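You operate a simulated robot arm through the tools that you are given. There is no shell and no other tool. Be economical: measure what you need, move in short steps, check, and stop when the job is done.

You are at the controls of a simulated two-armed robot. One attempt, no reset.

TASK
Take the cable gland on the plate of the turning stand and put it away in the grey parts tray. Stack the 32 white seal box from the plate of the turning stand on top of the 50 white seal box. Open the catch drawer, fetch the 212 heater coil from the deck of the lift table and stand it in the inside of the catch drawer and shut the drawer again. Open the caps drawer, put the white cap on the deck of the lift table away in the inside of the caps drawer and shut the drawer again. Open the left-hand bench drawer, take the black collar from the inside of the left bench drawer and leave it on the scored plate and shut the drawer again. Take the blue torque driver and leave it in the grey rigging tray. Fetch the green driver and set it on top of the black steel ring. Fetch the blue-cap bottle and stand it on the air bench top. Take the tube clip carton on the marked spot on the opener table and put it away on the shelf of the air bench. Stack the 25 blue cap from the top of mould 63 on top of the 20 blue cap. Any order will do. Set down upright: heater coil, green driver, blue-cap bottle, tube clip carton.

It is judged by the outcome, as a careful person would: the job done as asked, and still so three seconds after it is handed in. It fails if anything else is knocked over, pushed out of place, dropped, spilled or broken. A push-on lid holds only when it is set on centred and level and pressed home; a screw cap is set on level and turned clockwise until tight.

THE ROBOT
Two 7-joint arms with two-finger parallel grippers on one trunk, on a base that drives. Base frame: it is fixed to the floor where the robot stands at the start and does not move with it; the origin is under the middle of the robot, x ahead of it, y to its left, z up. Readings come in mm, degrees, newtons and seconds.
The left shoulder is at the start at [60, 143, 651], the right one opposite. Places, roughly: air bench top [-1500, -3500, 900]; black collar (5x5x2 cm) [-1700, 200, 700]; black steel ring (6x6x5 cm) [-1400, 200, 200]; blue cap [1750, -3000, 750]; blue torque driver [-1750, 250, 1000]; cable gland (4x4x4 cm) [500, -100, 400]; caps drawer [2400, 400, 700]; catch drawer [-2900, -700, 600]; green driver (5x5x8 cm) [-1800, 300, 900]; grey parts tray [3900, -2600, 600]; grey rigging tray (30x17x8 cm) [500, 300, 400]; inside of the caps drawer [2600, 400, 700]; inside of the catch drawer [-3000, -700, 600]; left-hand bench drawer [-1800, 300, 700]; scored plate [-3000, -500, 1000]; shelf of the air bench [-1500, -3500, 300]; tube clip carton [-3000, -1750, 750]. Payload 1.57 kg a hand.
Tool frame (each hand has its own): the origin (TCP) lies between the finger pads and is the grasp point; the fingertips stand 30 mm ahead of it; z points along the fingers, y is the line along which they close. The gripper opens to 110 mm. The fingers are 24 mm wide and 12 mm thick; the gripper's body (48 by 112 mm) begins 78 mm behind the TCP.
Orientation is told as [roll, pitch, yaw] about the base's x, y, z axes, in that order, counted from this pose: with the fingers straight down and closing along the base's y, the tool's x points along the base's -x, its y along +y and its z along -z.

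THE INTERFACE
- The arms move only by the tool nudge_tool. It takes "left_moves", "right_moves" or both (then of equal length, played together; a hand with none holds still); each is a list of rows, each an object (a shift or turn left out is 0, a gripper value left out holds the last) with "travel": the shift along the base's x, y, z in units of 300 mm (1.0 is 300 mm), a list of three; "rotation": the turn, a rotation vector about the base's x, y, z in units of 90 degrees (1.0 is 90 degrees), a list of three; "hand": the gripper command, from -1 (shut) to 1 (fully open), values between in proportion. In form: [{"travel": [dx, dy, dz], "rotation": [ax, ay, az], "hand": hand}, ...]. A call has 1 to 8 rows; each row is the pose to reach, as a shift and turn from the pose commanded when the call began. A call with a number of a shift or a turn outside -1 to 1 is refused whole. Each row takes 0.2 s and may step no farther than 50 mm and 8.6 degrees from the row before; otherwise, or with a gripper value out of range, the whole call is refused. Where a pose cannot be reached the arm comes as near as it can. A force on the tool above 40 N (or 10 N above the force at the start of the call, whichever is more), or a blocked arm, ends the call early, and 0.2 s more pass. Each finger travels about 45 mm/s and halts on what it meets, pressing with about 43 N; the grip force reading is that of the motor and also rises with nothing between the fingers. The clock runs only during rows and for 0.2 s after the last one: add rows that repeat a pose to give the fingers time. It gives the time, the measured TCP pose, the force on the tool (base axes), the opening and the grip force at its end, in the units of the frame above (readings bear some noise), with the torque about the TCP (base axes, N m) and any sound that the robot's microphone picked up, and new pictures: "views" is both (left out), scene, wrist or none (wrist: the cameras of the hands that moved).
- Cameras (640 x 400 px; columns grow to the right, rows downward): "scene" is now at [14.8, 32.2, 1247.5]; the picture's right is [0.64, -0.77, -0.00], its down [-0.72, -0.60, -0.36] and it looks along [0.28, 0.23, -0.93] (base axes); focal length 214 px, centre (320, 200). "left" rides on the left gripper at [70, -16, -141] in its tool frame; the picture's right is [0.23, 0.97, 0.00], its down [-0.86, 0.20, -0.48] and it looks along [-0.47, 0.11, 0.88] (tool axes); focal length 222 px, centre (320, 200). "right" rides on the right gripper at [70, 16, -141] in its tool frame; the picture's right is [-0.23, 0.97, 0.00], its down [-0.86, -0.20, -0.48] and it looks along [-0.47, -0.11, 0.88] (tool axes); focal length 222 px, centre (320, 200). There is no depth. A picture from a camera that has moved, and an enlarged one, comes with that camera's place and axes in the base frame and with its lens. The place of the scene camera against the robot may be out by one fixed shift of up to 12 mm in any direction.
- move_column(by): slides the trunk up (or, below 0, down) by that many mm; the arms and the scene camera ride with it, the base frame stays. It gives what a move gives, with no picture.
- base_move(legs): drives the robot by 1 to 6 legs, each [ahead, left, turn to the left] in mm, mm and degrees, along the robot's own axes; the way and the turn of a leg run together, so that a leg with both is an arc; at most 1500 mm and 180 degrees a leg. The arms and the cameras ride along, it lands a little off, and it stops where it bumps. It gives what a move gives, and a new picture of the scene camera.
- pan_tilt(pan, tilt): turns the head with the scene camera to pan (to the left, within 86 degrees either way) and tilt (down, from -29 to 69), counted from straight ahead of the robot. It gives what a move gives, and a new picture of the scene camera.
- inspect(camera, box): a new picture of the part [left, top, right, bottom] of that camera's present view, enlarged. The clock stands still meanwhile.
- sign_off(): hands the job in; it is judged then, once.

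Go step by step. Nothing tells you exact positions but the pictures and the camera data: compare them with the known pose of the tool, close in by small moves and look again before you grip or let go. The budget is 588 turns and 360 pictures, counting those below and the enlarged ones. Unless the task says otherwise, let go and move clear before handing in.

The tools are called after "Emit:" as a command line: name --argument value ..., lists and objects as JSON in quotes. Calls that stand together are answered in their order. nudge_tool: Moves the arms, as the interface text tells. Its arguments: {"type":"object","properties":{"left_moves":{"type":"array","items":{"type":"object","properties":{"travel":{"type":"array","items":{"type":"number"}},"rotation":{"type":"array","items":{"type":"number"}},"hand":{"type":"number"}}}},"right_moves":{"type":"array","items":{"type":"object","properties":{"travel":{"type":"array","items":{"type":"number"}},"rotation":{"type":"array","items":{"type":"number"}},"hand":{"type":"number"}}}},"views":{"type":"string","enum":["both","scene","wrist","none"]}},"required":[]} The other tools are called the same way: move_column (by) slides the trunk up or down; base_move (legs) drives the base; pan_tilt (pan, tilt) turns the head that bears the scene camera; inspect (camera, box) takes an enlarged picture of a part of a camera's view; sign_off () hands the job in.

At the start:

```text
t: 0.0
left_ee_pos: [506.1, 251.5, 676.0]
left_tcp_rot: [-0.2, 0.0, 0.0]
left_wrist_force: [0.3, -0.2, 0.5]
left_moment: [-0.02, 0.01, 0.04]
left_grip_width: 110.0
left_finger_force: 0.1
right_ee_pos: [557.7, -301.7, 675.8]
right_tcp_rot: [0.0, 0.0, 0.1]
right_wrist_force: [-0.1, 0.0, -0.3]
right_moment: [-0.01, 0.01, -0.01]
right_grip_width: 110.2
right_finger_force: 0.0
trunk travel left (down, up): [-250.0, 340.0]
robot x, y, heading: [-1.6, -0.4, -0.1]
head pan, tilt: [39.7, 68.8]
```

scene: 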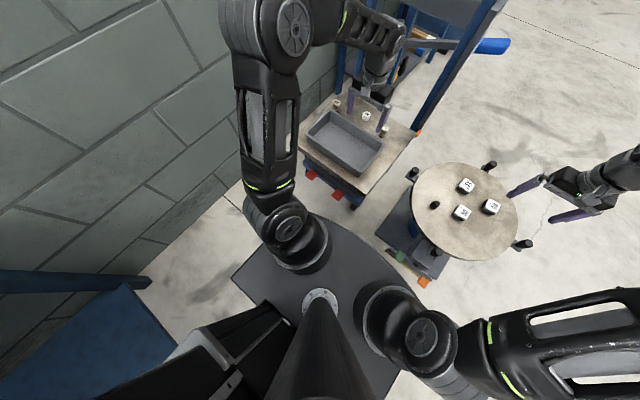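
right: 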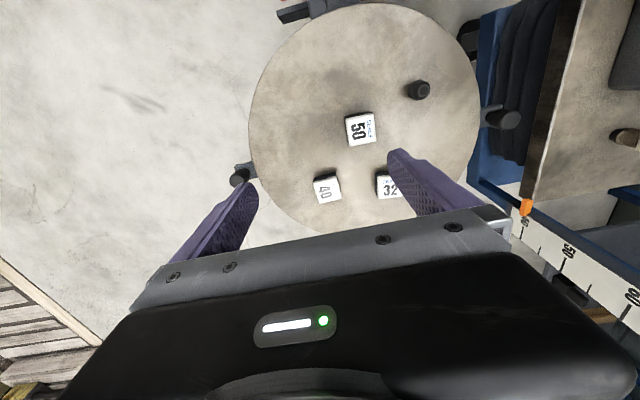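
left: 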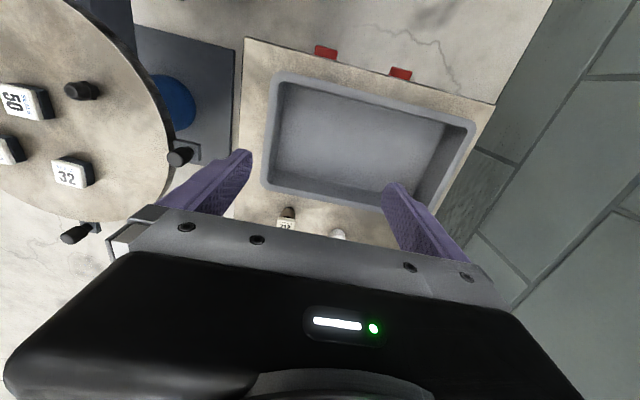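

I see the turning stand ahead to the right with the boxes, and the lift table with the grey tray ahead to the left. I'll look closer first.

Emit:
inspect --camera "right" --box '[240, 0, 560, 240]'

Emit:
inspect --camera "left" --box '[220, 20, 500, 260]'

Emit:
inspect --camera "scene" --box '[280, 60, 560, 300]'

Emit:
pan_tilt --pan 0 --tilt 20

Emit:
pan_tilt --pan -80 --tilt 20

```text
1.67 times, centred on (400, 120) of right
camera zoom: at [488.5, -285.0, 818.7], right [0.23, 0.97, 0.0], down [0.86, -0.2, 0.48], along [0.47, -0.11, -0.88], focal length 370 px, centre (187, 333)
```

zoom: 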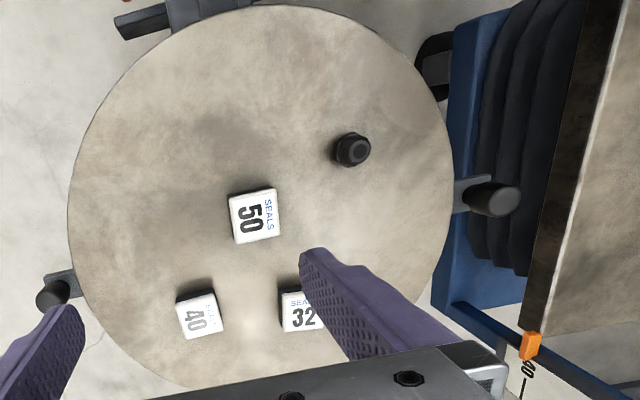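

```text
1.67 times, centred on (360, 140) of left
camera zoom: at [435.2, 235.0, 818.1], right [-0.23, 0.97, 0.0], down [0.86, 0.2, 0.48], along [0.47, 0.11, -0.88], focal length 370 px, centre (253, 300)
```

zoom: 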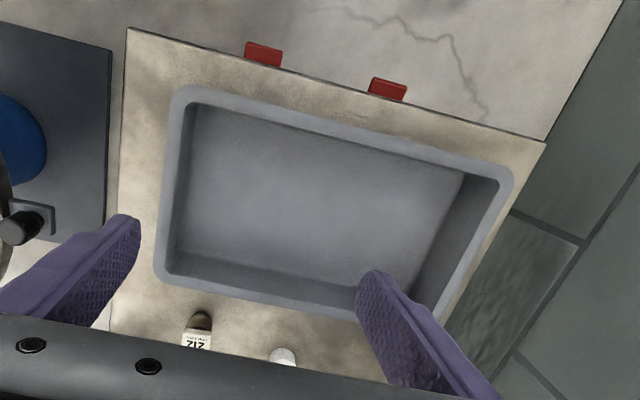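

```text
1.67 times, centred on (420, 180) of scene
camera zoom: at [14.8, 32.2, 1247.5], right [0.64, -0.77, 0.0], down [-0.72, -0.6, -0.36], along [0.28, 0.23, -0.93], focal length 358 px, centre (153, 233)
```

zoom: 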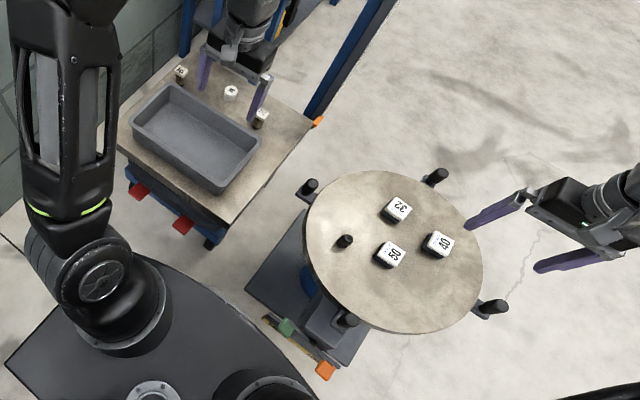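

```text
t: 1.2
left_ee_pos: [506.6, 252.1, 675.8]
left_tcp_rot: [0.0, 0.0, 0.1]
left_wrist_force: [-0.1, 0.5, 0.2]
left_moment: [0.02, 0.0, 0.01]
left_grip_width: 109.9
left_finger_force: 0.1
right_ee_pos: [557.8, -300.9, 676.1]
right_tcp_rot: [-0.1, 0.1, 0.0]
right_wrist_force: [-0.3, 0.3, 0.8]
right_moment: [-0.03, -0.02, 0.03]
right_grip_width: 109.9
right_finger_force: 0.0
trunk travel left (down, up): [-250.0, 340.0]
robot x, y, heading: [-1.6, 0.7, 0.1]
head pan, tilt: [0.0, 20.0]
camera scene: at [64.9, -3.4, 1314.9], right [0.0, -1.0, 0.0], down [-0.34, 0.0, -0.94], along [0.94, 0.0, -0.34], focal length 214 px, centre (320, 200)
```

scene: 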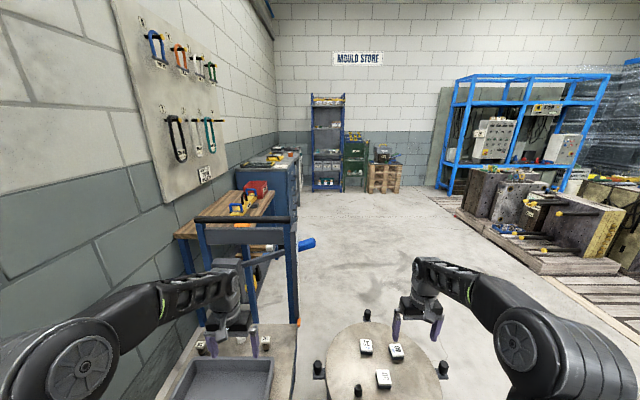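

```text
t: 2.7
left_ee_pos: [505.9, 251.1, 676.9]
left_tcp_rot: [0.0, 0.1, -0.1]
left_wrist_force: [-0.5, 0.4, 0.3]
left_moment: [0.01, 0.02, 0.01]
left_grip_width: 110.3
left_finger_force: 0.1
right_ee_pos: [557.9, -302.0, 676.7]
right_tcp_rot: [0.0, 0.1, -0.1]
right_wrist_force: [0.6, -0.4, -0.2]
right_moment: [0.01, 0.0, 0.03]
right_grip_width: 110.3
right_finger_force: 0.0
trunk travel left (down, up): [-250.0, 340.0]
robot x, y, heading: [-2.6, -0.0, 0.3]
head pan, tilt: [-80.0, 20.0]
camera scene: at [-12.0, -95.2, 1315.0], right [-0.98, -0.17, 0.0], down [-0.06, 0.34, -0.94], along [0.16, -0.93, -0.34], focal length 214 px, centre (320, 200)
```

scene: 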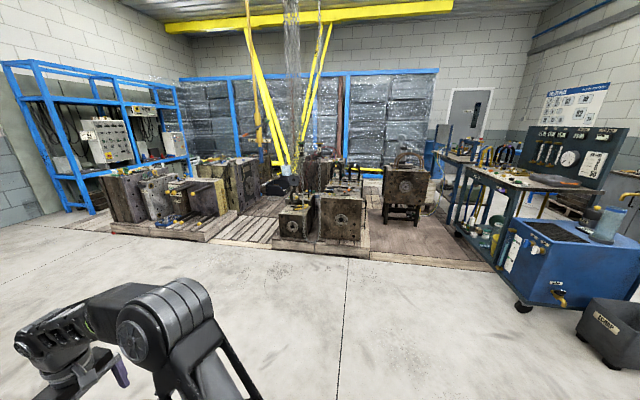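

Box 50 comes out near [580,-235,414], box 32 near [704,-193,413] and the gland near [540,-136,417]. I'll move the right hand over box 32 for a better look.

Emit:
nudge_tool --right_moves '[{"travel": [0.1, 0.07, -0.07]}, {"travel": [0.2, 0.14, -0.14]}, {"travel": [0.3, 0.22, -0.21]}, {"travel": [0.4, 0.3, -0.28]}, {"travel": [0.48, 0.36, -0.35]}]' --views "wrist"

Emit:
pan_tilt --pan -15 --tilt 60

```text
t: 3.9
left_ee_pos: [506.6, 251.9, 677.0]
left_tcp_rot: [0.0, -0.1, 0.0]
left_wrist_force: [-0.1, -0.4, -0.2]
left_moment: [-0.02, -0.02, 0.0]
left_grip_width: 110.1
left_finger_force: 0.1
right_ee_pos: [702.8, -193.1, 570.3]
right_tcp_rot: [0.1, 0.1, 0.0]
right_wrist_force: [-0.1, 0.3, 0.7]
right_moment: [-0.02, -0.01, -0.01]
right_grip_width: 110.1
right_finger_force: 0.0
trunk travel left (down, up): [-250.0, 340.0]
robot x, y, heading: [-2.8, -2.9, 0.0]
head pan, tilt: [-80.0, 20.0]
camera right: at [633.1, -177.1, 712.6], right [0.23, 0.97, 0.0], down [0.86, -0.2, 0.48], along [0.46, -0.11, -0.88], focal length 222 px, centre (320, 200)
```

right: 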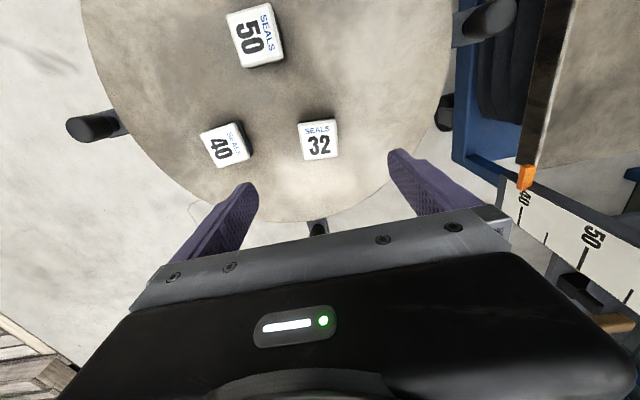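

```text
t: 5.3
left_ee_pos: [506.4, 252.1, 676.6]
left_tcp_rot: [-0.1, -0.1, 0.0]
left_wrist_force: [-0.6, 0.1, 0.3]
left_moment: [-0.01, -0.01, -0.04]
left_grip_width: 110.2
left_finger_force: 0.2
right_ee_pos: [702.2, -192.7, 571.0]
right_tcp_rot: [0.0, 0.0, 0.0]
right_wrist_force: [-0.9, -0.2, 0.8]
right_moment: [0.0, -0.03, -0.01]
right_grip_width: 110.0
right_finger_force: 0.1
trunk travel left (down, up): [-250.0, 340.0]
robot x, y, heading: [0.3, 1.0, 0.0]
head pan, tilt: [-15.0, 60.0]
camera scene: at [36.2, -20.8, 1256.9], right [-0.26, -0.97, 0.0], down [-0.84, 0.22, -0.5], along [0.48, -0.13, -0.87], focal length 214 px, centre (320, 200)
```

scene: 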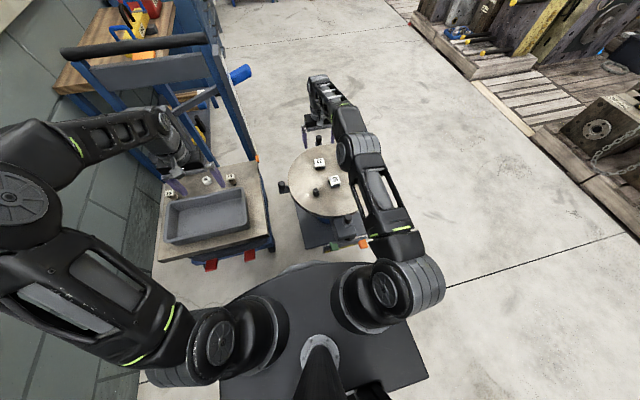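

Emit:
inspect --camera "right" --box '[180, 0, 420, 180]'

```text
2.22 times, centred on (300, 90) of right
camera zoom: at [632.9, -177.3, 713.3], right [0.23, 0.97, 0.0], down [0.86, -0.2, 0.48], along [0.47, -0.11, -0.88], focal length 494 px, centre (364, 444)
```

zoom: 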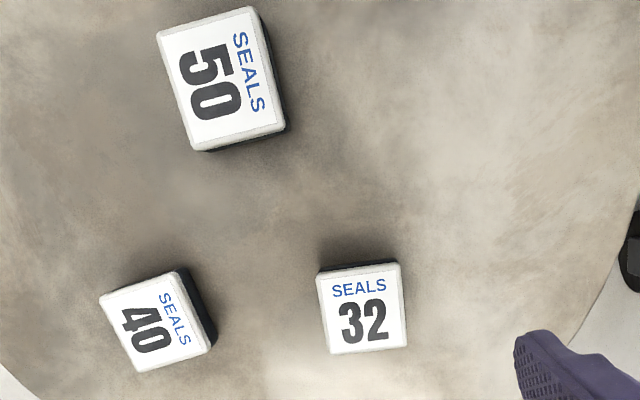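

Emit:
nudge_tool --right_moves '[{"travel": [0.003, -0.003, -0.16], "rotation": [0, 0, -0.078]}, {"travel": [0.003, -0.003, -0.32], "rotation": [0, 0, -0.078]}, {"travel": [0.003, -0.003, -0.4], "rotation": [0, 0, -0.078]}, {"travel": [0.003, -0.003, -0.47], "rotation": [0, 0, -0.078]}]' --views "wrist"

Emit:
inspect --camera "scene" --box '[270, 90, 430, 210]'

```text
t: 6.3
left_ee_pos: [505.7, 252.4, 675.7]
left_tcp_rot: [0.0, -0.2, 0.0]
left_wrist_force: [0.5, -1.4, -0.6]
left_moment: [-0.03, 0.01, 0.01]
left_grip_width: 110.1
left_finger_force: 0.2
right_ee_pos: [694.7, -192.6, 440.3]
right_tcp_rot: [0.1, -0.1, -7.0]
right_wrist_force: [-0.5, 0.6, 0.0]
right_moment: [-0.02, 0.02, 0.0]
right_grip_width: 110.0
right_finger_force: 0.0
right hand out of reach, approached as far as the arm can: row 3, 4
trunk travel left (down, up): [-250.0, 340.0]
robot x, y, heading: [1.1, -0.4, -0.1]
head pan, tilt: [-15.0, 60.0]
camera right: at [627.2, -169.6, 582.8], right [0.34, 0.94, 0.0], down [0.82, -0.3, 0.48], along [0.45, -0.17, -0.88], focal length 222 px, centre (320, 200)
```

right: 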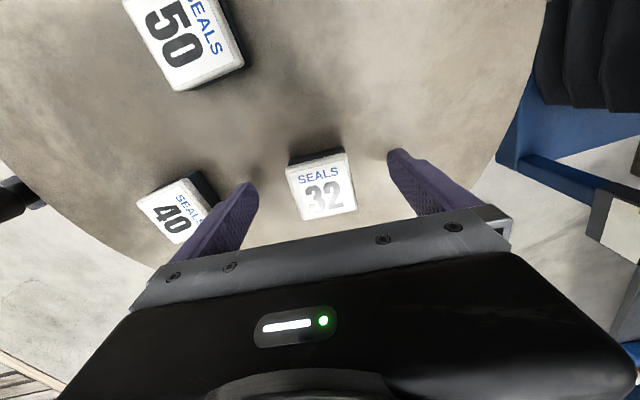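

```text
3.33 times, centred on (350, 150) of scene
camera zoom: at [36.0, -20.7, 1256.9], right [-0.26, -0.97, 0.0], down [-0.84, 0.22, -0.5], along [0.48, -0.13, -0.87], focal length 715 px, centre (220, 367)
```

zoom: 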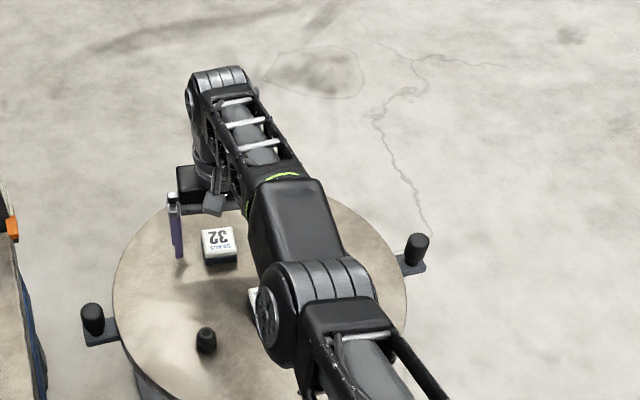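

Just out of reach; I'll lift the hand and creep the base 35 mm ahead.

Emit:
nudge_tool --right_moves '[{"travel": [0, 0, 0.1]}, {"travel": [0, 0, 0.2]}]' --views "none"

Emit:
base_move --legs '[[35, 0, 0]]'

```text
t: 6.9
left_ee_pos: [505.4, 250.7, 677.1]
left_tcp_rot: [0.0, 0.1, 0.0]
left_wrist_force: [-0.2, 0.3, -0.5]
left_moment: [0.03, 0.01, 0.02]
left_grip_width: 110.1
left_finger_force: 0.1
right_ee_pos: [694.1, -191.4, 499.7]
right_tcp_rot: [-0.1, 0.0, -6.9]
right_wrist_force: [-0.3, 0.1, -1.1]
right_moment: [-0.04, -0.02, -0.01]
right_grip_width: 110.0
right_finger_force: 0.0
right hand out of reach, approached as far as the arm can: row 1
trunk travel left (down, up): [-250.0, 340.0]
robot x, y, heading: [-0.5, -4.5, -0.1]
head pan, tilt: [-15.0, 60.0]
```

```text
t: 7.7
left_ee_pos: [541.7, 250.5, 676.9]
left_tcp_rot: [0.0, 0.0, 0.1]
left_wrist_force: [0.5, 0.0, 0.2]
left_moment: [0.02, 0.05, -0.02]
left_grip_width: 109.6
left_finger_force: 0.1
right_ee_pos: [728.6, -194.5, 499.1]
right_tcp_rot: [0.0, 0.1, -7.0]
right_wrist_force: [0.4, 0.4, 0.1]
right_moment: [-0.02, 0.0, 0.02]
right_grip_width: 110.0
right_finger_force: 0.1
trunk travel left (down, up): [-250.0, 340.0]
robot x, y, heading: [36.1, 0.3, 0.1]
head pan, tilt: [-15.0, 60.0]
camera scene: at [71.2, -20.7, 1256.8], right [-0.26, -0.97, 0.0], down [-0.84, 0.22, -0.5], along [0.48, -0.13, -0.87], focal length 214 px, centre (320, 200)
```

scene: 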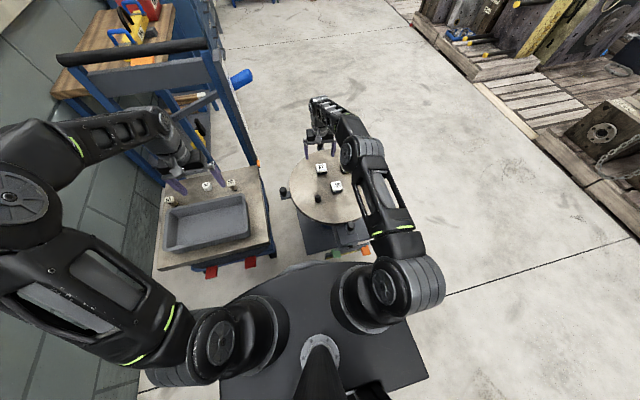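

Emit:
nudge_tool --right_moves '[{"travel": [-0.085, -0.003, -0.1]}, {"travel": [-0.085, -0.003, -0.2]}, {"travel": [-0.085, -0.003, -0.25]}]' --views "wrist"

```text
t: 8.5
left_ee_pos: [539.2, 251.6, 678.8]
left_tcp_rot: [-0.1, -0.1, 0.0]
left_wrist_force: [-0.5, 0.9, -0.3]
left_moment: [0.04, 0.03, 0.0]
left_grip_width: 110.2
left_finger_force: 0.0
right_ee_pos: [703.4, -196.0, 430.1]
right_tcp_rot: [0.0, -0.2, -7.0]
right_wrist_force: [-12.3, -0.5, 28.1]
right_moment: [0.43, 0.63, 0.14]
right_grip_width: 109.9
right_finger_force: 0.0
trunk travel left (down, up): [-250.0, 340.0]
robot x, y, heading: [31.3, -0.1, 0.1]
head pan, tilt: [-15.0, 60.0]
camera right: at [635.8, -170.7, 572.1], right [0.34, 0.94, 0.0], down [0.82, -0.3, 0.48], along [0.45, -0.17, -0.88], focal length 222 px, centre (320, 200)
```

right: 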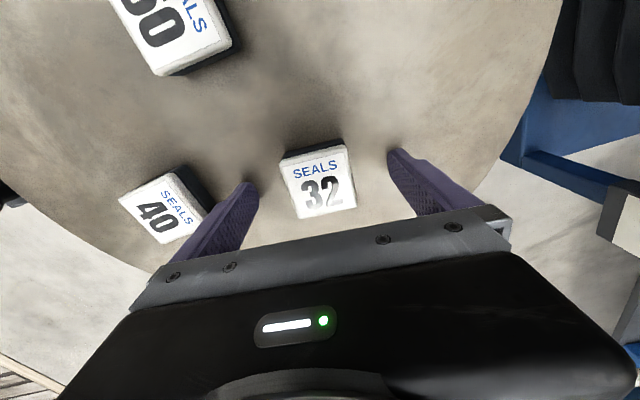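

Fingertips touched the plate, so it lies near z=400. I'll rise a little and close on box 32.

Emit:
nudge_tool --right_moves '[{"travel": [0, 0, 0.03]}, {"travel": [0, 0, 0.03]}]' --views "none"

Emit:
inspect --camera "scene" --box '[270, 110, 390, 200]'

```text
t: 9.1
left_ee_pos: [540.1, 250.5, 676.2]
left_tcp_rot: [0.0, 0.0, 0.0]
left_wrist_force: [-0.4, -0.7, -0.6]
left_moment: [0.02, -0.01, 0.0]
left_grip_width: 109.9
left_finger_force: 0.1
right_ee_pos: [704.0, -194.9, 434.5]
right_tcp_rot: [0.1, 0.0, -7.1]
right_wrist_force: [0.7, 0.1, -0.5]
right_moment: [0.04, -0.01, 0.01]
right_grip_width: 110.0
right_finger_force: 0.1
trunk travel left (down, up): [-250.0, 340.0]
robot x, y, heading: [35.5, -4.0, 0.0]
head pan, tilt: [-15.0, 60.0]
```

```text
4.44 times, centred on (330, 155) of scene
camera zoom: at [71.3, -20.7, 1256.7], right [-0.26, -0.97, 0.0], down [-0.84, 0.22, -0.5], along [0.48, -0.13, -0.87], focal length 953 px, centre (276, 400)
```

zoom: 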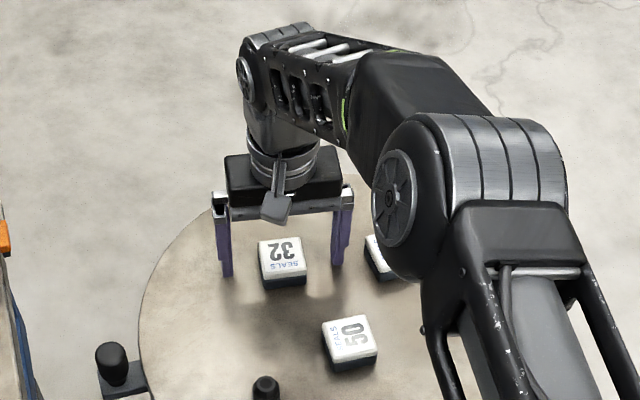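

Emit:
nudge_tool --right_moves '[{"travel": [0, 0, 0], "hand": -1}, {"travel": [0, 0, 0], "hand": -1}, {"travel": [0, 0, 0], "hand": -1}, {"travel": [0, 0, 0], "hand": -1}, {"travel": [0, 0, 0], "hand": -1}, {"travel": [0, 0, 0], "hand": -1}]' --views "wrist"

```text
t: 10.5
left_ee_pos: [541.3, 250.9, 676.0]
left_tcp_rot: [0.1, 0.0, 0.0]
left_wrist_force: [0.4, 1.0, -0.7]
left_moment: [0.0, -0.02, -0.01]
left_grip_width: 109.9
left_finger_force: 0.1
right_ee_pos: [703.7, -194.8, 434.3]
right_tcp_rot: [0.0, 0.0, -7.0]
right_wrist_force: [0.4, 0.2, 0.5]
right_moment: [0.0, 0.02, 0.03]
right_grip_width: 46.9
right_finger_force: 35.2
trunk travel left (down, up): [-250.0, 340.0]
robot x, y, heading: [36.3, -0.4, -0.0]
head pan, tilt: [-15.0, 60.0]
camera right: at [636.6, -170.8, 577.0], right [0.34, 0.94, 0.0], down [0.82, -0.3, 0.48], along [0.45, -0.16, -0.88], focal length 222 px, centre (320, 200)
```

right: 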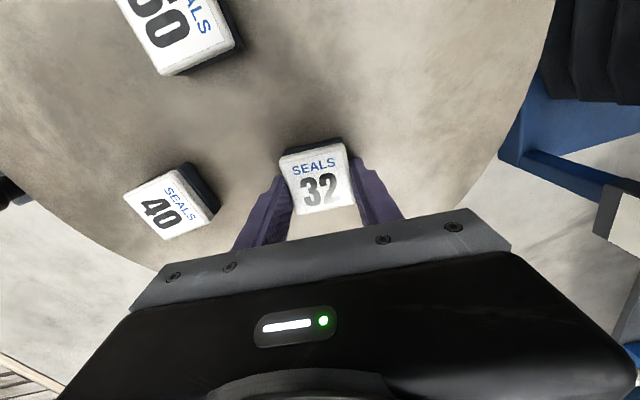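

Gripped box 32. Lift and carry it over box 50, holding high for a check.

Emit:
nudge_tool --right_moves '[{"travel": [0, 0, 0.1]}, {"travel": [0, 0, 0.2]}, {"travel": [-0.1, -0.03, 0.25], "rotation": [0, 0, 0.045]}, {"travel": [-0.2, -0.06, 0.25], "rotation": [0, 0, 0.09]}, {"travel": [-0.3, -0.1, 0.25], "rotation": [0, 0, 0.09]}, {"travel": [-0.395, -0.125, 0.25], "rotation": [0, 0, 0.09]}, {"travel": [-0.395, -0.125, 0.25], "rotation": [0, 0, 0.09]}]' --views "both"

Emit:
inspect --camera "right" --box '[240, 80, 400, 200]'

Emit:
inspect --camera "scene" --box '[270, 110, 390, 200]'

```text
t: 12.1
left_ee_pos: [540.9, 251.5, 676.8]
left_tcp_rot: [0.0, 0.0, 0.0]
left_wrist_force: [0.1, 0.3, -0.1]
left_moment: [0.03, 0.0, -0.01]
left_grip_width: 110.0
left_finger_force: 0.1
right_ee_pos: [584.7, -232.4, 509.2]
right_tcp_rot: [0.1, 0.1, 1.1]
right_wrist_force: [-0.1, 0.0, -0.5]
right_moment: [0.0, 0.01, -0.04]
right_grip_width: 46.9
right_finger_force: 42.9
trunk travel left (down, up): [-250.0, 340.0]
robot x, y, heading: [31.6, 0.5, 0.1]
head pan, tilt: [-15.0, 60.0]
camera scene: at [71.0, -20.8, 1256.9], right [-0.26, -0.97, 0.0], down [-0.84, 0.22, -0.5], along [0.48, -0.13, -0.87], focal length 214 px, centre (320, 200)
camera right: at [514.5, -217.8, 651.7], right [0.21, 0.98, 0.0], down [0.86, -0.18, 0.48], along [0.47, -0.1, -0.88], focal length 222 px, centre (320, 200)
```

scene: 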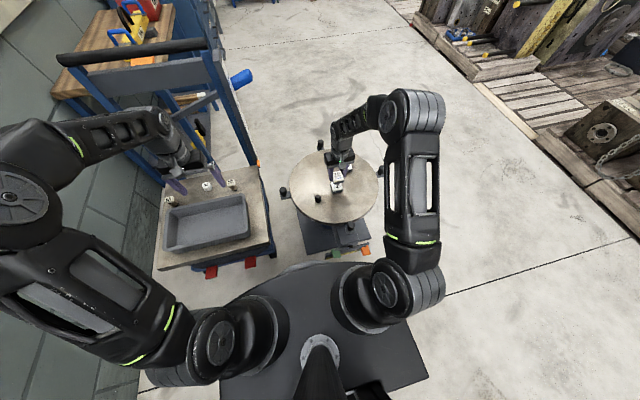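
right: 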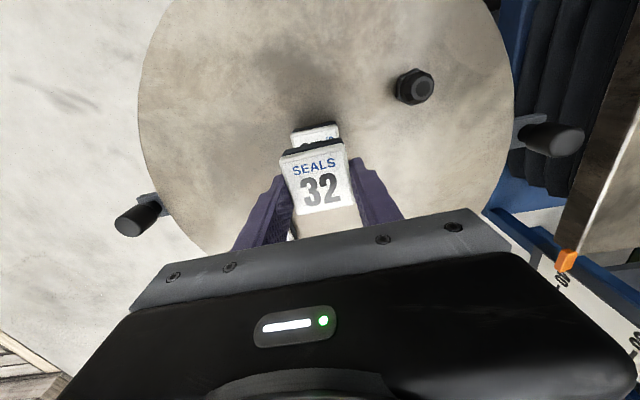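

```text
3.33 times, centred on (320, 140) of right
camera zoom: at [514.5, -217.8, 651.7], right [0.21, 0.98, 0.0], down [0.86, -0.18, 0.48], along [0.47, -0.1, -0.88], focal length 740 px, centre (320, 400)
```

zoom: 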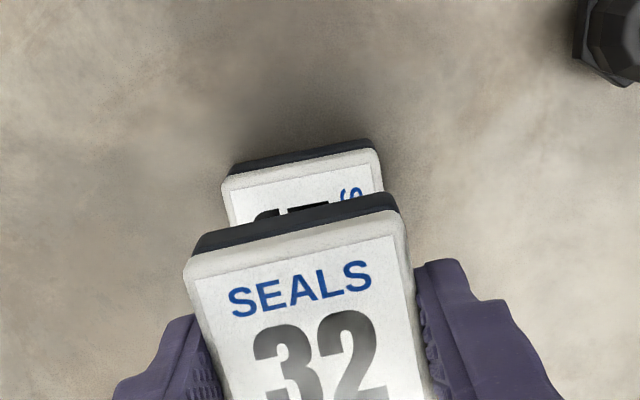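

```text
4.44 times, centred on (330, 155) of scene
camera zoom: at [71.0, -20.8, 1256.9], right [-0.26, -0.97, 0.0], down [-0.84, 0.22, -0.5], along [0.48, -0.13, -0.87], focal length 953 px, centre (276, 400)
```

zoom: 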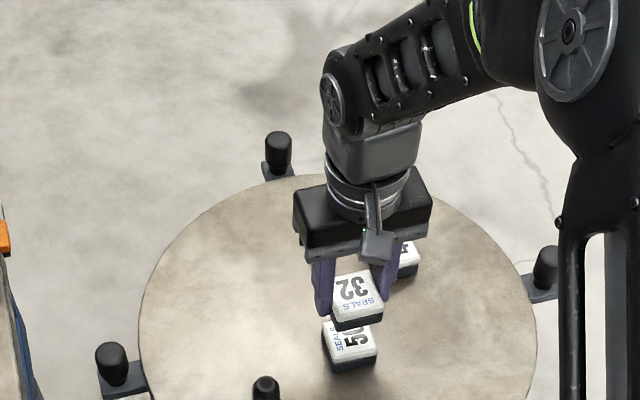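

Alignment is good. Descend slowly.

Emit:
nudge_tool --right_moves '[{"travel": [0.002, 0, -0.07], "rotation": [0, 0, 0.02]}, {"travel": [0.002, 0, -0.12], "rotation": [0, 0, 0.02]}, {"travel": [0.002, 0, -0.14], "rotation": [0, 0, 0.02]}, {"travel": [0.002, 0, -0.14], "rotation": [0, 0, 0.02]}]' --views "wrist"

Emit:
inspect --camera "scene" --box '[300, 140, 380, 200]'

```text
t: 13.1
left_ee_pos: [540.7, 250.9, 677.8]
left_tcp_rot: [0.1, 0.0, 0.0]
left_wrist_force: [0.5, 0.0, 0.0]
left_moment: [-0.02, 0.0, 0.01]
left_grip_width: 110.1
left_finger_force: 0.0
right_ee_pos: [585.3, -232.6, 467.4]
right_tcp_rot: [-0.1, -0.1, 2.9]
right_wrist_force: [0.1, -0.4, -0.5]
right_moment: [-0.01, 0.0, -0.01]
right_grip_width: 46.6
right_finger_force: 42.8
trunk travel left (down, up): [-250.0, 340.0]
robot x, y, heading: [34.3, 1.5, -0.0]
head pan, tilt: [-15.0, 60.0]
camera right: at [515.3, -220.5, 609.4], right [0.18, 0.98, 0.0], down [0.86, -0.16, 0.48], along [0.47, -0.09, -0.88], focal length 222 px, centre (320, 200)
```

right: 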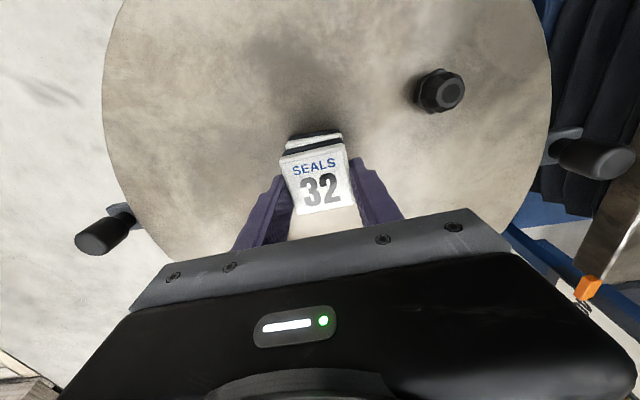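

```text
6.67 times, centred on (340, 170) of scene
camera zoom: at [71.2, -20.8, 1256.9], right [-0.26, -0.97, 0.0], down [-0.84, 0.22, -0.5], along [0.48, -0.13, -0.87], focal length 1430 px, centre (187, 400)
```

zoom: 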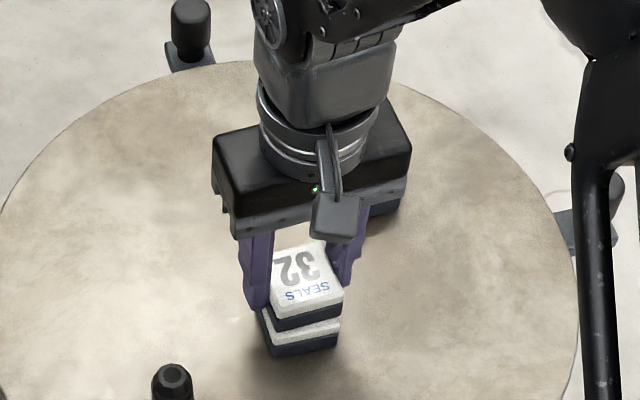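

Emit:
nudge_tool --right_moves '[{"travel": [0, 0, -0.01]}, {"travel": [0, 0, -0.02]}, {"travel": [0, 0, -0.02]}]' --views "none"

Emit:
inspect --camera "scene" --box '[320, 160, 360, 190]'

```text
t: 13.9
left_ee_pos: [539.9, 250.4, 676.5]
left_tcp_rot: [0.0, 0.0, -0.1]
left_wrist_force: [-0.2, -0.2, 0.1]
left_moment: [-0.01, 0.02, 0.0]
left_grip_width: 110.1
left_finger_force: 0.1
right_ee_pos: [585.9, -233.3, 463.2]
right_tcp_rot: [0.0, -0.2, 2.9]
right_wrist_force: [-2.7, -0.1, 12.2]
right_moment: [-0.02, 0.2, 0.02]
right_grip_width: 46.9
right_finger_force: 43.1
trunk travel left (down, up): [-250.0, 340.0]
robot x, y, heading: [34.3, -1.4, -0.1]
head pan, tilt: [-15.0, 60.0]
```

```text
13.33 times, centred on (340, 175) of scene
camera zoom: at [70.1, -20.4, 1257.1], right [-0.26, -0.97, 0.0], down [-0.84, 0.22, -0.5], along [0.48, -0.13, -0.87], focal length 2860 px, centre (53, 533)
```

zoom: 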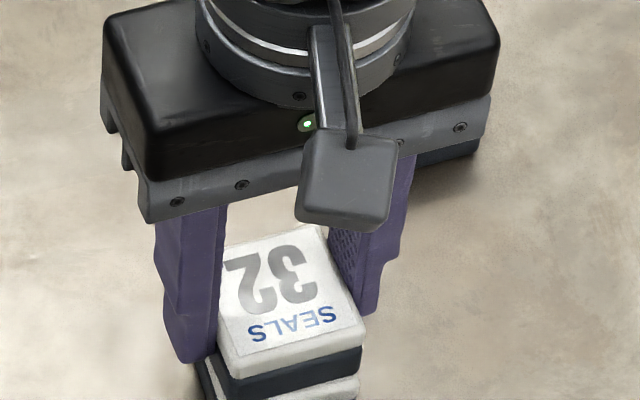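

Contact made. Release and lift.

Emit:
nudge_tool --right_moves '[{"travel": [0, 0, 0.003], "hand": 0}, {"travel": [0, 0, 0.003], "hand": 0.3}, {"travel": [0, 0, 0.003], "hand": 0.3}, {"travel": [0, 0, 0.003], "hand": 0.3}, {"travel": [0, 0, 0.1], "hand": 0.3}, {"travel": [0, 0, 0.2], "hand": 0.3}, {"travel": [0, 0, 0.3], "hand": 0.3}]' --views "wrist"

Emit:
inspect --camera "scene" --box '[290, 140, 370, 200]'

```text
t: 15.5
left_ee_pos: [541.3, 250.4, 676.9]
left_tcp_rot: [0.0, -0.1, 0.0]
left_wrist_force: [0.0, 0.5, 0.5]
left_moment: [-0.01, -0.01, 0.0]
left_grip_width: 110.1
left_finger_force: 0.1
right_ee_pos: [585.6, -232.8, 550.9]
right_tcp_rot: [0.0, 0.1, 2.9]
right_wrist_force: [0.3, 0.9, -1.0]
right_moment: [-0.03, -0.04, -0.03]
right_grip_width: 71.2
right_finger_force: 0.1
trunk travel left (down, up): [-250.0, 340.0]
robot x, y, heading: [37.0, -2.2, -0.0]
head pan, tilt: [-15.0, 60.0]
camera right: at [516.0, -220.0, 693.3], right [0.18, 0.98, 0.0], down [0.86, -0.16, 0.48], along [0.47, -0.09, -0.88], focal length 222 px, centre (320, 200)
```

right: 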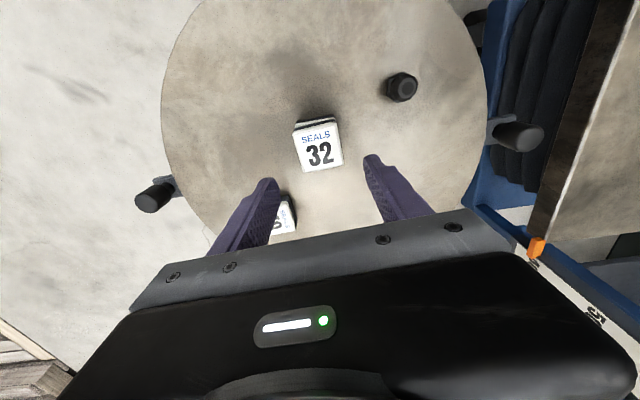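

```text
6.67 times, centred on (330, 170) of scene
camera zoom: at [71.1, -20.7, 1256.8], right [-0.26, -0.97, 0.0], down [-0.84, 0.22, -0.5], along [0.48, -0.13, -0.87], focal length 1430 px, centre (253, 400)
```

zoom: 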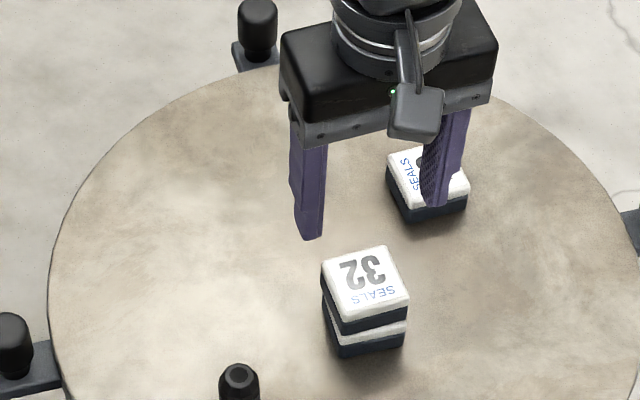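

Stack is good. Next the gland, near [538,-138]; move above and look.

Emit:
nudge_tool --right_moves '[{"travel": [-0.07, 0.12, 0], "rotation": [0, 0, -0.03], "hand": 0.4}, {"travel": [-0.12, 0.24, 0], "rotation": [0, 0, -0.03], "hand": 0.4}, {"travel": [-0.157, 0.316, -0.05], "rotation": [0, 0, -0.03], "hand": 0.4}, {"travel": [-0.157, 0.316, -0.15], "rotation": [0, 0, -0.03], "hand": 0.4}]' --views "wrist"

Emit:
inspect --camera "right" --box '[240, 100, 400, 220]'

Emit:
inspect --camera "scene" --box '[290, 160, 350, 205]'

```text
t: 16.5
left_ee_pos: [541.0, 250.5, 677.4]
left_tcp_rot: [0.0, 0.0, -0.1]
left_wrist_force: [-0.4, 1.4, -0.4]
left_moment: [-0.01, -0.05, 0.01]
left_grip_width: 110.2
left_finger_force: 0.1
right_ee_pos: [538.3, -136.6, 506.8]
right_tcp_rot: [0.0, 0.0, 0.3]
right_wrist_force: [-0.2, 0.3, -0.5]
right_moment: [-0.01, 0.01, 0.01]
right_grip_width: 76.9
right_finger_force: 0.1
trunk travel left (down, up): [-250.0, 340.0]
robot x, y, heading: [34.1, -2.9, -0.1]
head pan, tilt: [-15.0, 60.0]
camera right: at [467.7, -121.1, 648.9], right [0.22, 0.97, 0.0], down [0.86, -0.2, 0.48], along [0.47, -0.11, -0.88], focal length 222 px, centre (320, 200)
```

right: 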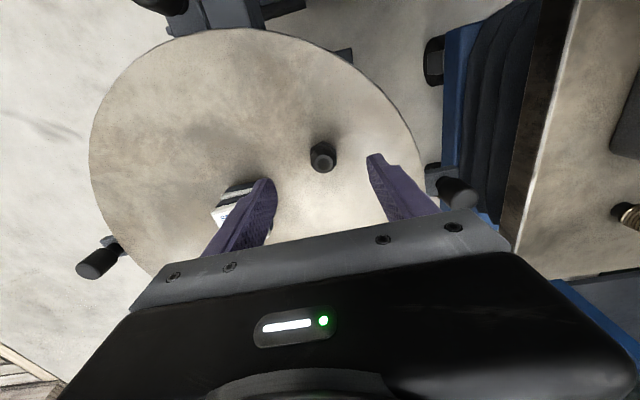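

```text
3.33 times, centred on (320, 160) of right
camera zoom: at [467.7, -121.1, 648.9], right [0.22, 0.97, 0.0], down [0.86, -0.2, 0.48], along [0.47, -0.11, -0.88], focal length 740 px, centre (320, 333)
```

zoom: 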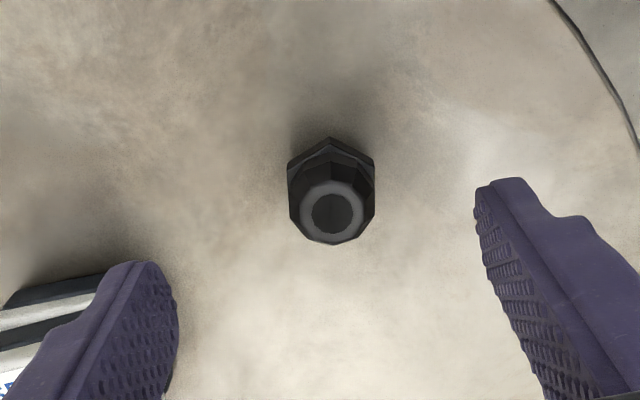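

```text
8.89 times, centred on (320, 182) of scene
camera zoom: at [71.0, -20.6, 1256.9], right [-0.26, -0.97, 0.0], down [-0.84, 0.22, -0.5], along [0.48, -0.13, -0.87], focal length 1906 px, centre (320, 356)
```

zoom: 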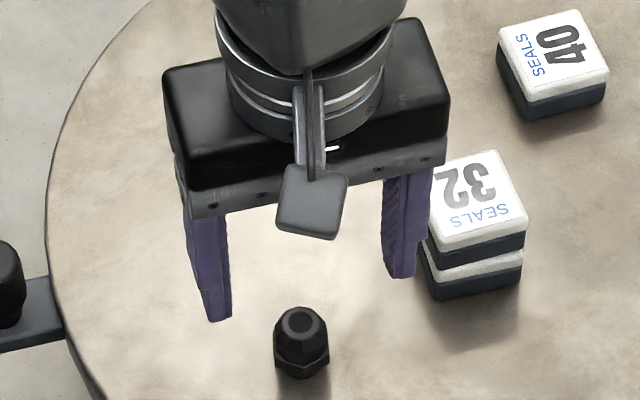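

Emit:
nudge_tool --right_moves '[{"travel": [0.012, 0.006, -0.08], "rotation": [0, 0, -0.07]}, {"travel": [0.012, 0.006, -0.16], "rotation": [0, 0, -0.144]}, {"travel": [0.012, 0.006, -0.235], "rotation": [0, 0, -0.144]}, {"travel": [0.012, 0.006, -0.235], "rotation": [0, 0, -0.144]}]' --views "wrist"

```text
t: 17.5
left_ee_pos: [540.5, 251.0, 676.7]
left_tcp_rot: [0.1, 0.0, 0.0]
left_wrist_force: [-1.4, -0.4, 0.3]
left_moment: [-0.01, -0.02, 0.01]
left_grip_width: 110.0
left_finger_force: 0.1
right_ee_pos: [541.8, -134.9, 436.1]
right_tcp_rot: [0.0, 0.1, -12.8]
right_wrist_force: [0.7, 0.6, 0.3]
right_moment: [-0.02, 0.0, -0.01]
right_grip_width: 77.0
right_finger_force: 0.2
trunk travel left (down, up): [-250.0, 340.0]
robot x, y, heading: [34.7, -2.2, 0.0]
head pan, tilt: [-15.0, 60.0]
camera right: at [477.4, -104.5, 578.2], right [0.44, 0.9, 0.0], down [0.79, -0.38, 0.48], along [0.43, -0.21, -0.88], focal length 222 px, centre (320, 200)
```

right: 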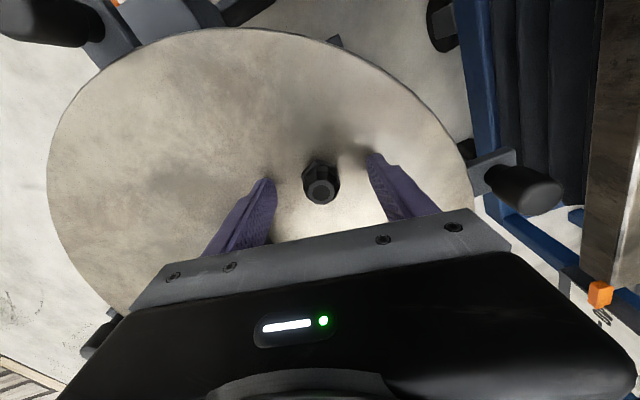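

Gland is centred between the fingers; close and lift.

Emit:
nudge_tool --right_moves '[{"hand": -1}, {"hand": -1}, {"hand": -1}, {"hand": -1}, {"hand": -1}, {"travel": [0, 0, 0.1], "hand": -1}, {"travel": [0, 0, 0.25], "hand": -1}, {"travel": [0, 0, 0.4], "hand": -1}]' --views "wrist"

Emit:
pan_tilt --pan 20 --tilt 60

```text
t: 19.3
left_ee_pos: [540.3, 251.1, 676.1]
left_tcp_rot: [0.0, 0.0, 0.0]
left_wrist_force: [0.4, 0.6, -0.2]
left_moment: [0.01, 0.02, 0.01]
left_grip_width: 110.0
left_finger_force: 0.0
right_ee_pos: [541.6, -133.9, 556.3]
right_tcp_rot: [-0.1, 0.0, -12.7]
right_wrist_force: [1.0, 0.0, 0.1]
right_moment: [-0.02, 0.0, -0.02]
right_grip_width: 29.2
right_finger_force: 39.2
trunk travel left (down, up): [-250.0, 340.0]
robot x, y, heading: [36.0, -0.5, 0.0]
head pan, tilt: [-15.0, 60.0]
camera right: at [477.5, -103.2, 698.8], right [0.44, 0.9, 0.0], down [0.79, -0.38, 0.48], along [0.43, -0.21, -0.88], focal length 222 px, centre (320, 200)
```

right: 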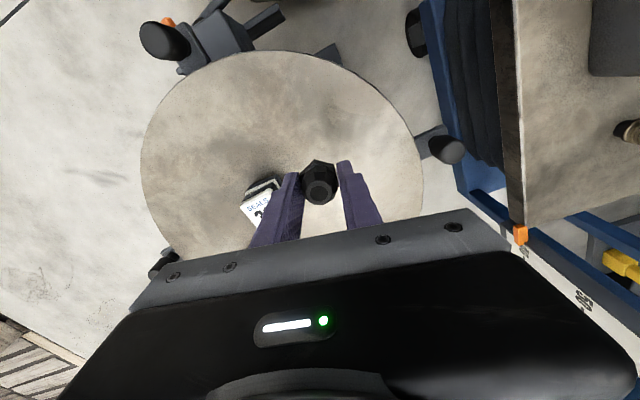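

```text
t: 20.3
left_ee_pos: [541.0, 252.1, 676.7]
left_tcp_rot: [0.0, 0.0, 0.0]
left_wrist_force: [0.7, 0.3, 0.7]
left_moment: [0.0, 0.02, -0.02]
left_grip_width: 110.1
left_finger_force: 0.2
right_ee_pos: [542.7, -134.1, 555.9]
right_tcp_rot: [0.0, 0.0, -12.8]
right_wrist_force: [0.1, 0.1, -1.0]
right_moment: [0.02, 0.03, -0.04]
right_grip_width: 29.1
right_finger_force: 38.8
trunk travel left (down, up): [-250.0, 340.0]
robot x, y, heading: [37.5, -2.0, 0.0]
head pan, tilt: [20.0, 60.0]
camera scene: at [69.4, 19.3, 1256.9], right [0.34, -0.94, 0.0], down [-0.81, -0.3, -0.5], along [0.47, 0.17, -0.87], focal length 214 px, centre (320, 200)
```

scene: 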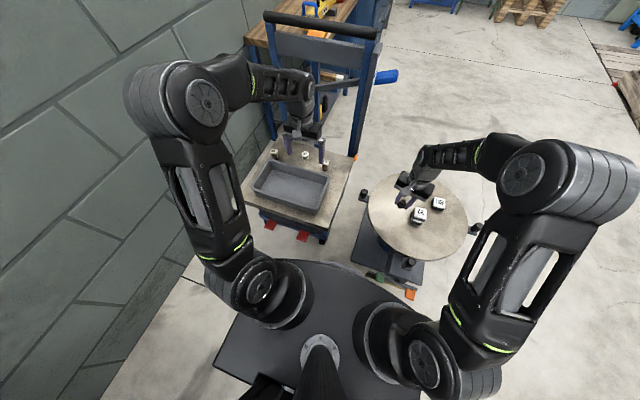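

Emit:
inspect --camera "scene" --box '[240, 120, 360, 210]'

Emit:
inspect --camera "left" --box '[220, 100, 480, 260]'

```text
4.44 times, centred on (300, 165) of scene
camera zoom: at [69.4, 19.3, 1256.9], right [0.34, -0.94, 0.0], down [-0.81, -0.3, -0.5], along [0.47, 0.17, -0.87], focal length 953 px, centre (409, 356)
```

zoom: 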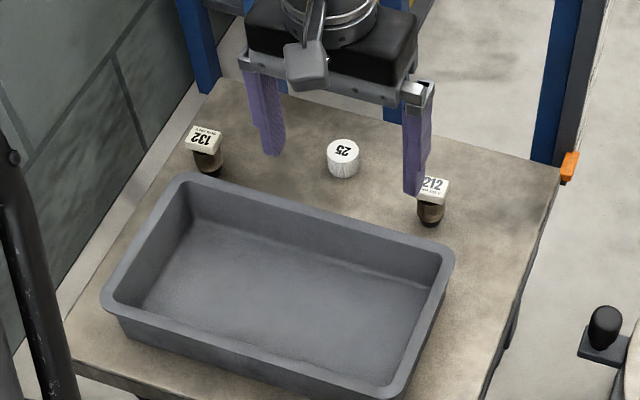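

```text
2.46 times, centred on (350, 180) of left
camera zoom: at [470.2, 234.9, 818.1], right [-0.23, 0.97, 0.0], down [0.86, 0.2, 0.48], along [0.47, 0.11, -0.88], focal length 547 px, centre (246, 249)
```

zoom: 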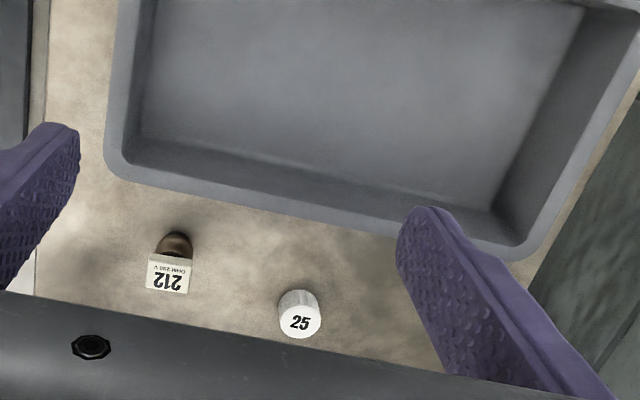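

White cap "25" sits near [741,345], heater coil 212 near [705,232]. I'll bring the left hand closer to look.

Emit:
nudge_tool --left_moves '[{"travel": [0.1, 0.05, -0.07]}, {"travel": [0.2, 0.1, -0.13]}, {"travel": [0.3, 0.15, -0.19]}, {"travel": [0.4, 0.2, -0.25]}, {"travel": [0.48, 0.26, -0.3]}]' --views "wrist"

Emit:
inspect --camera "left" --box '[220, 100, 420, 225]'

```text
t: 21.5
left_ee_pos: [685.0, 329.0, 587.5]
left_tcp_rot: [-0.1, 0.0, -0.1]
left_wrist_force: [-0.1, -0.3, -0.3]
left_moment: [-0.01, -0.03, -0.04]
left_grip_width: 110.1
left_finger_force: 0.1
right_ee_pos: [542.4, -133.4, 555.4]
right_tcp_rot: [0.0, 0.0, -12.8]
right_wrist_force: [1.2, 0.5, -0.3]
right_moment: [0.01, -0.02, -0.01]
right_grip_width: 29.3
right_finger_force: 38.7
trunk travel left (down, up): [-250.0, 340.0]
robot x, y, heading: [33.6, -0.7, -0.2]
head pan, tilt: [20.0, 60.0]
camera left: at [614.4, 312.8, 727.6], right [-0.23, 0.97, 0.0], down [0.86, 0.2, 0.48], along [0.47, 0.11, -0.88], focal length 222 px, centre (320, 200)
```

left: 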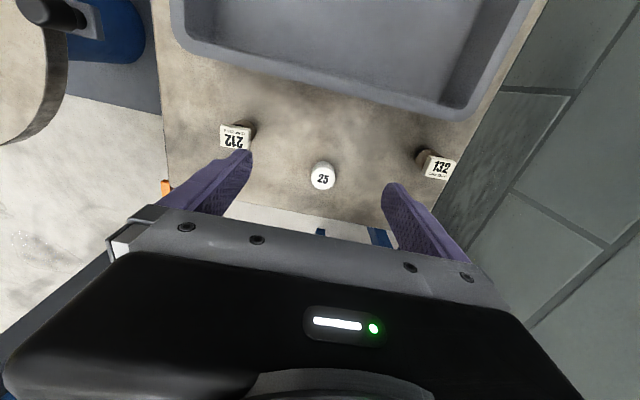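

```text
3.20 times, centred on (320, 162) of left
camera zoom: at [614.4, 312.8, 727.6], right [-0.23, 0.97, 0.0], down [0.86, 0.2, 0.48], along [0.47, 0.11, -0.88], focal length 711 px, centre (320, 320)
```

zoom: 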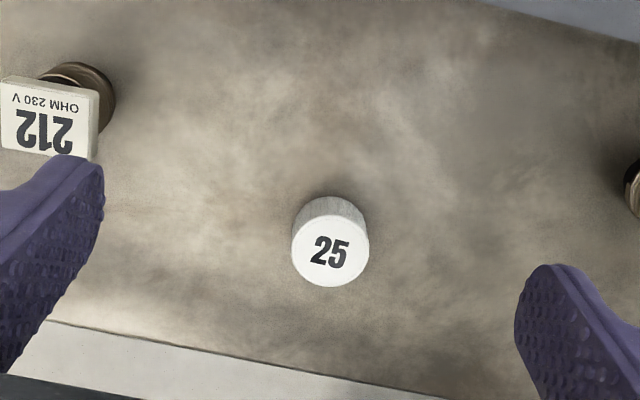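

Emit:
nudge_tool --left_moves '[{"travel": [0.04, 0.02, -0.08], "rotation": [0, -0.08, 0], "hand": 0.5}, {"travel": [0.08, 0.04, -0.16], "rotation": [0, -0.16, 0], "hand": 0.5}, {"travel": [0.12, 0.05, -0.22], "rotation": [0, -0.22, 0], "hand": 0.5}, {"travel": [0.15, 0.05, -0.29], "rotation": [0, -0.22, 0], "hand": 0.5}, {"travel": [0.15, 0.05, -0.29], "rotation": [0, -0.22, 0], "hand": 0.5}]' --views "wrist"

Emit:
inspect --camera "scene" --box '[260, 110, 360, 185]'

```text
t: 22.7
left_ee_pos: [729.7, 345.1, 499.1]
left_tcp_rot: [0.0, -19.8, 0.0]
left_wrist_force: [-0.4, -0.2, -0.4]
left_moment: [0.03, 0.0, -0.01]
left_grip_width: 82.6
left_finger_force: 0.1
right_ee_pos: [541.6, -134.0, 556.4]
right_tcp_rot: [0.0, 0.1, -12.9]
right_wrist_force: [0.1, 1.0, -0.6]
right_moment: [0.01, 0.02, 0.0]
right_grip_width: 29.2
right_finger_force: 38.6
trunk travel left (down, up): [-250.0, 340.0]
robot x, y, heading: [37.2, 0.8, -0.2]
head pan, tilt: [20.0, 60.0]
camera left: at [615.4, 328.1, 608.5], right [-0.21, 0.97, -0.08], down [0.64, 0.2, 0.74], along [0.74, 0.11, -0.67], focal length 222 px, centre (320, 200)
```

left: 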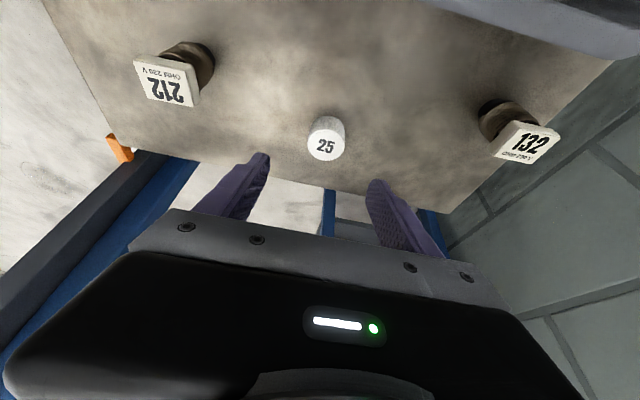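

```text
5.33 times, centred on (310, 148) of scene
camera zoom: at [69.6, 19.4, 1256.9], right [0.34, -0.94, 0.0], down [-0.81, -0.3, -0.5], along [0.47, 0.17, -0.87], focal length 1144 px, centre (373, 480)
```

zoom: 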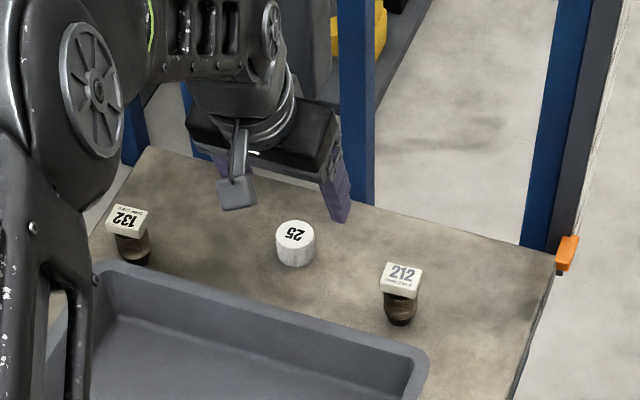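

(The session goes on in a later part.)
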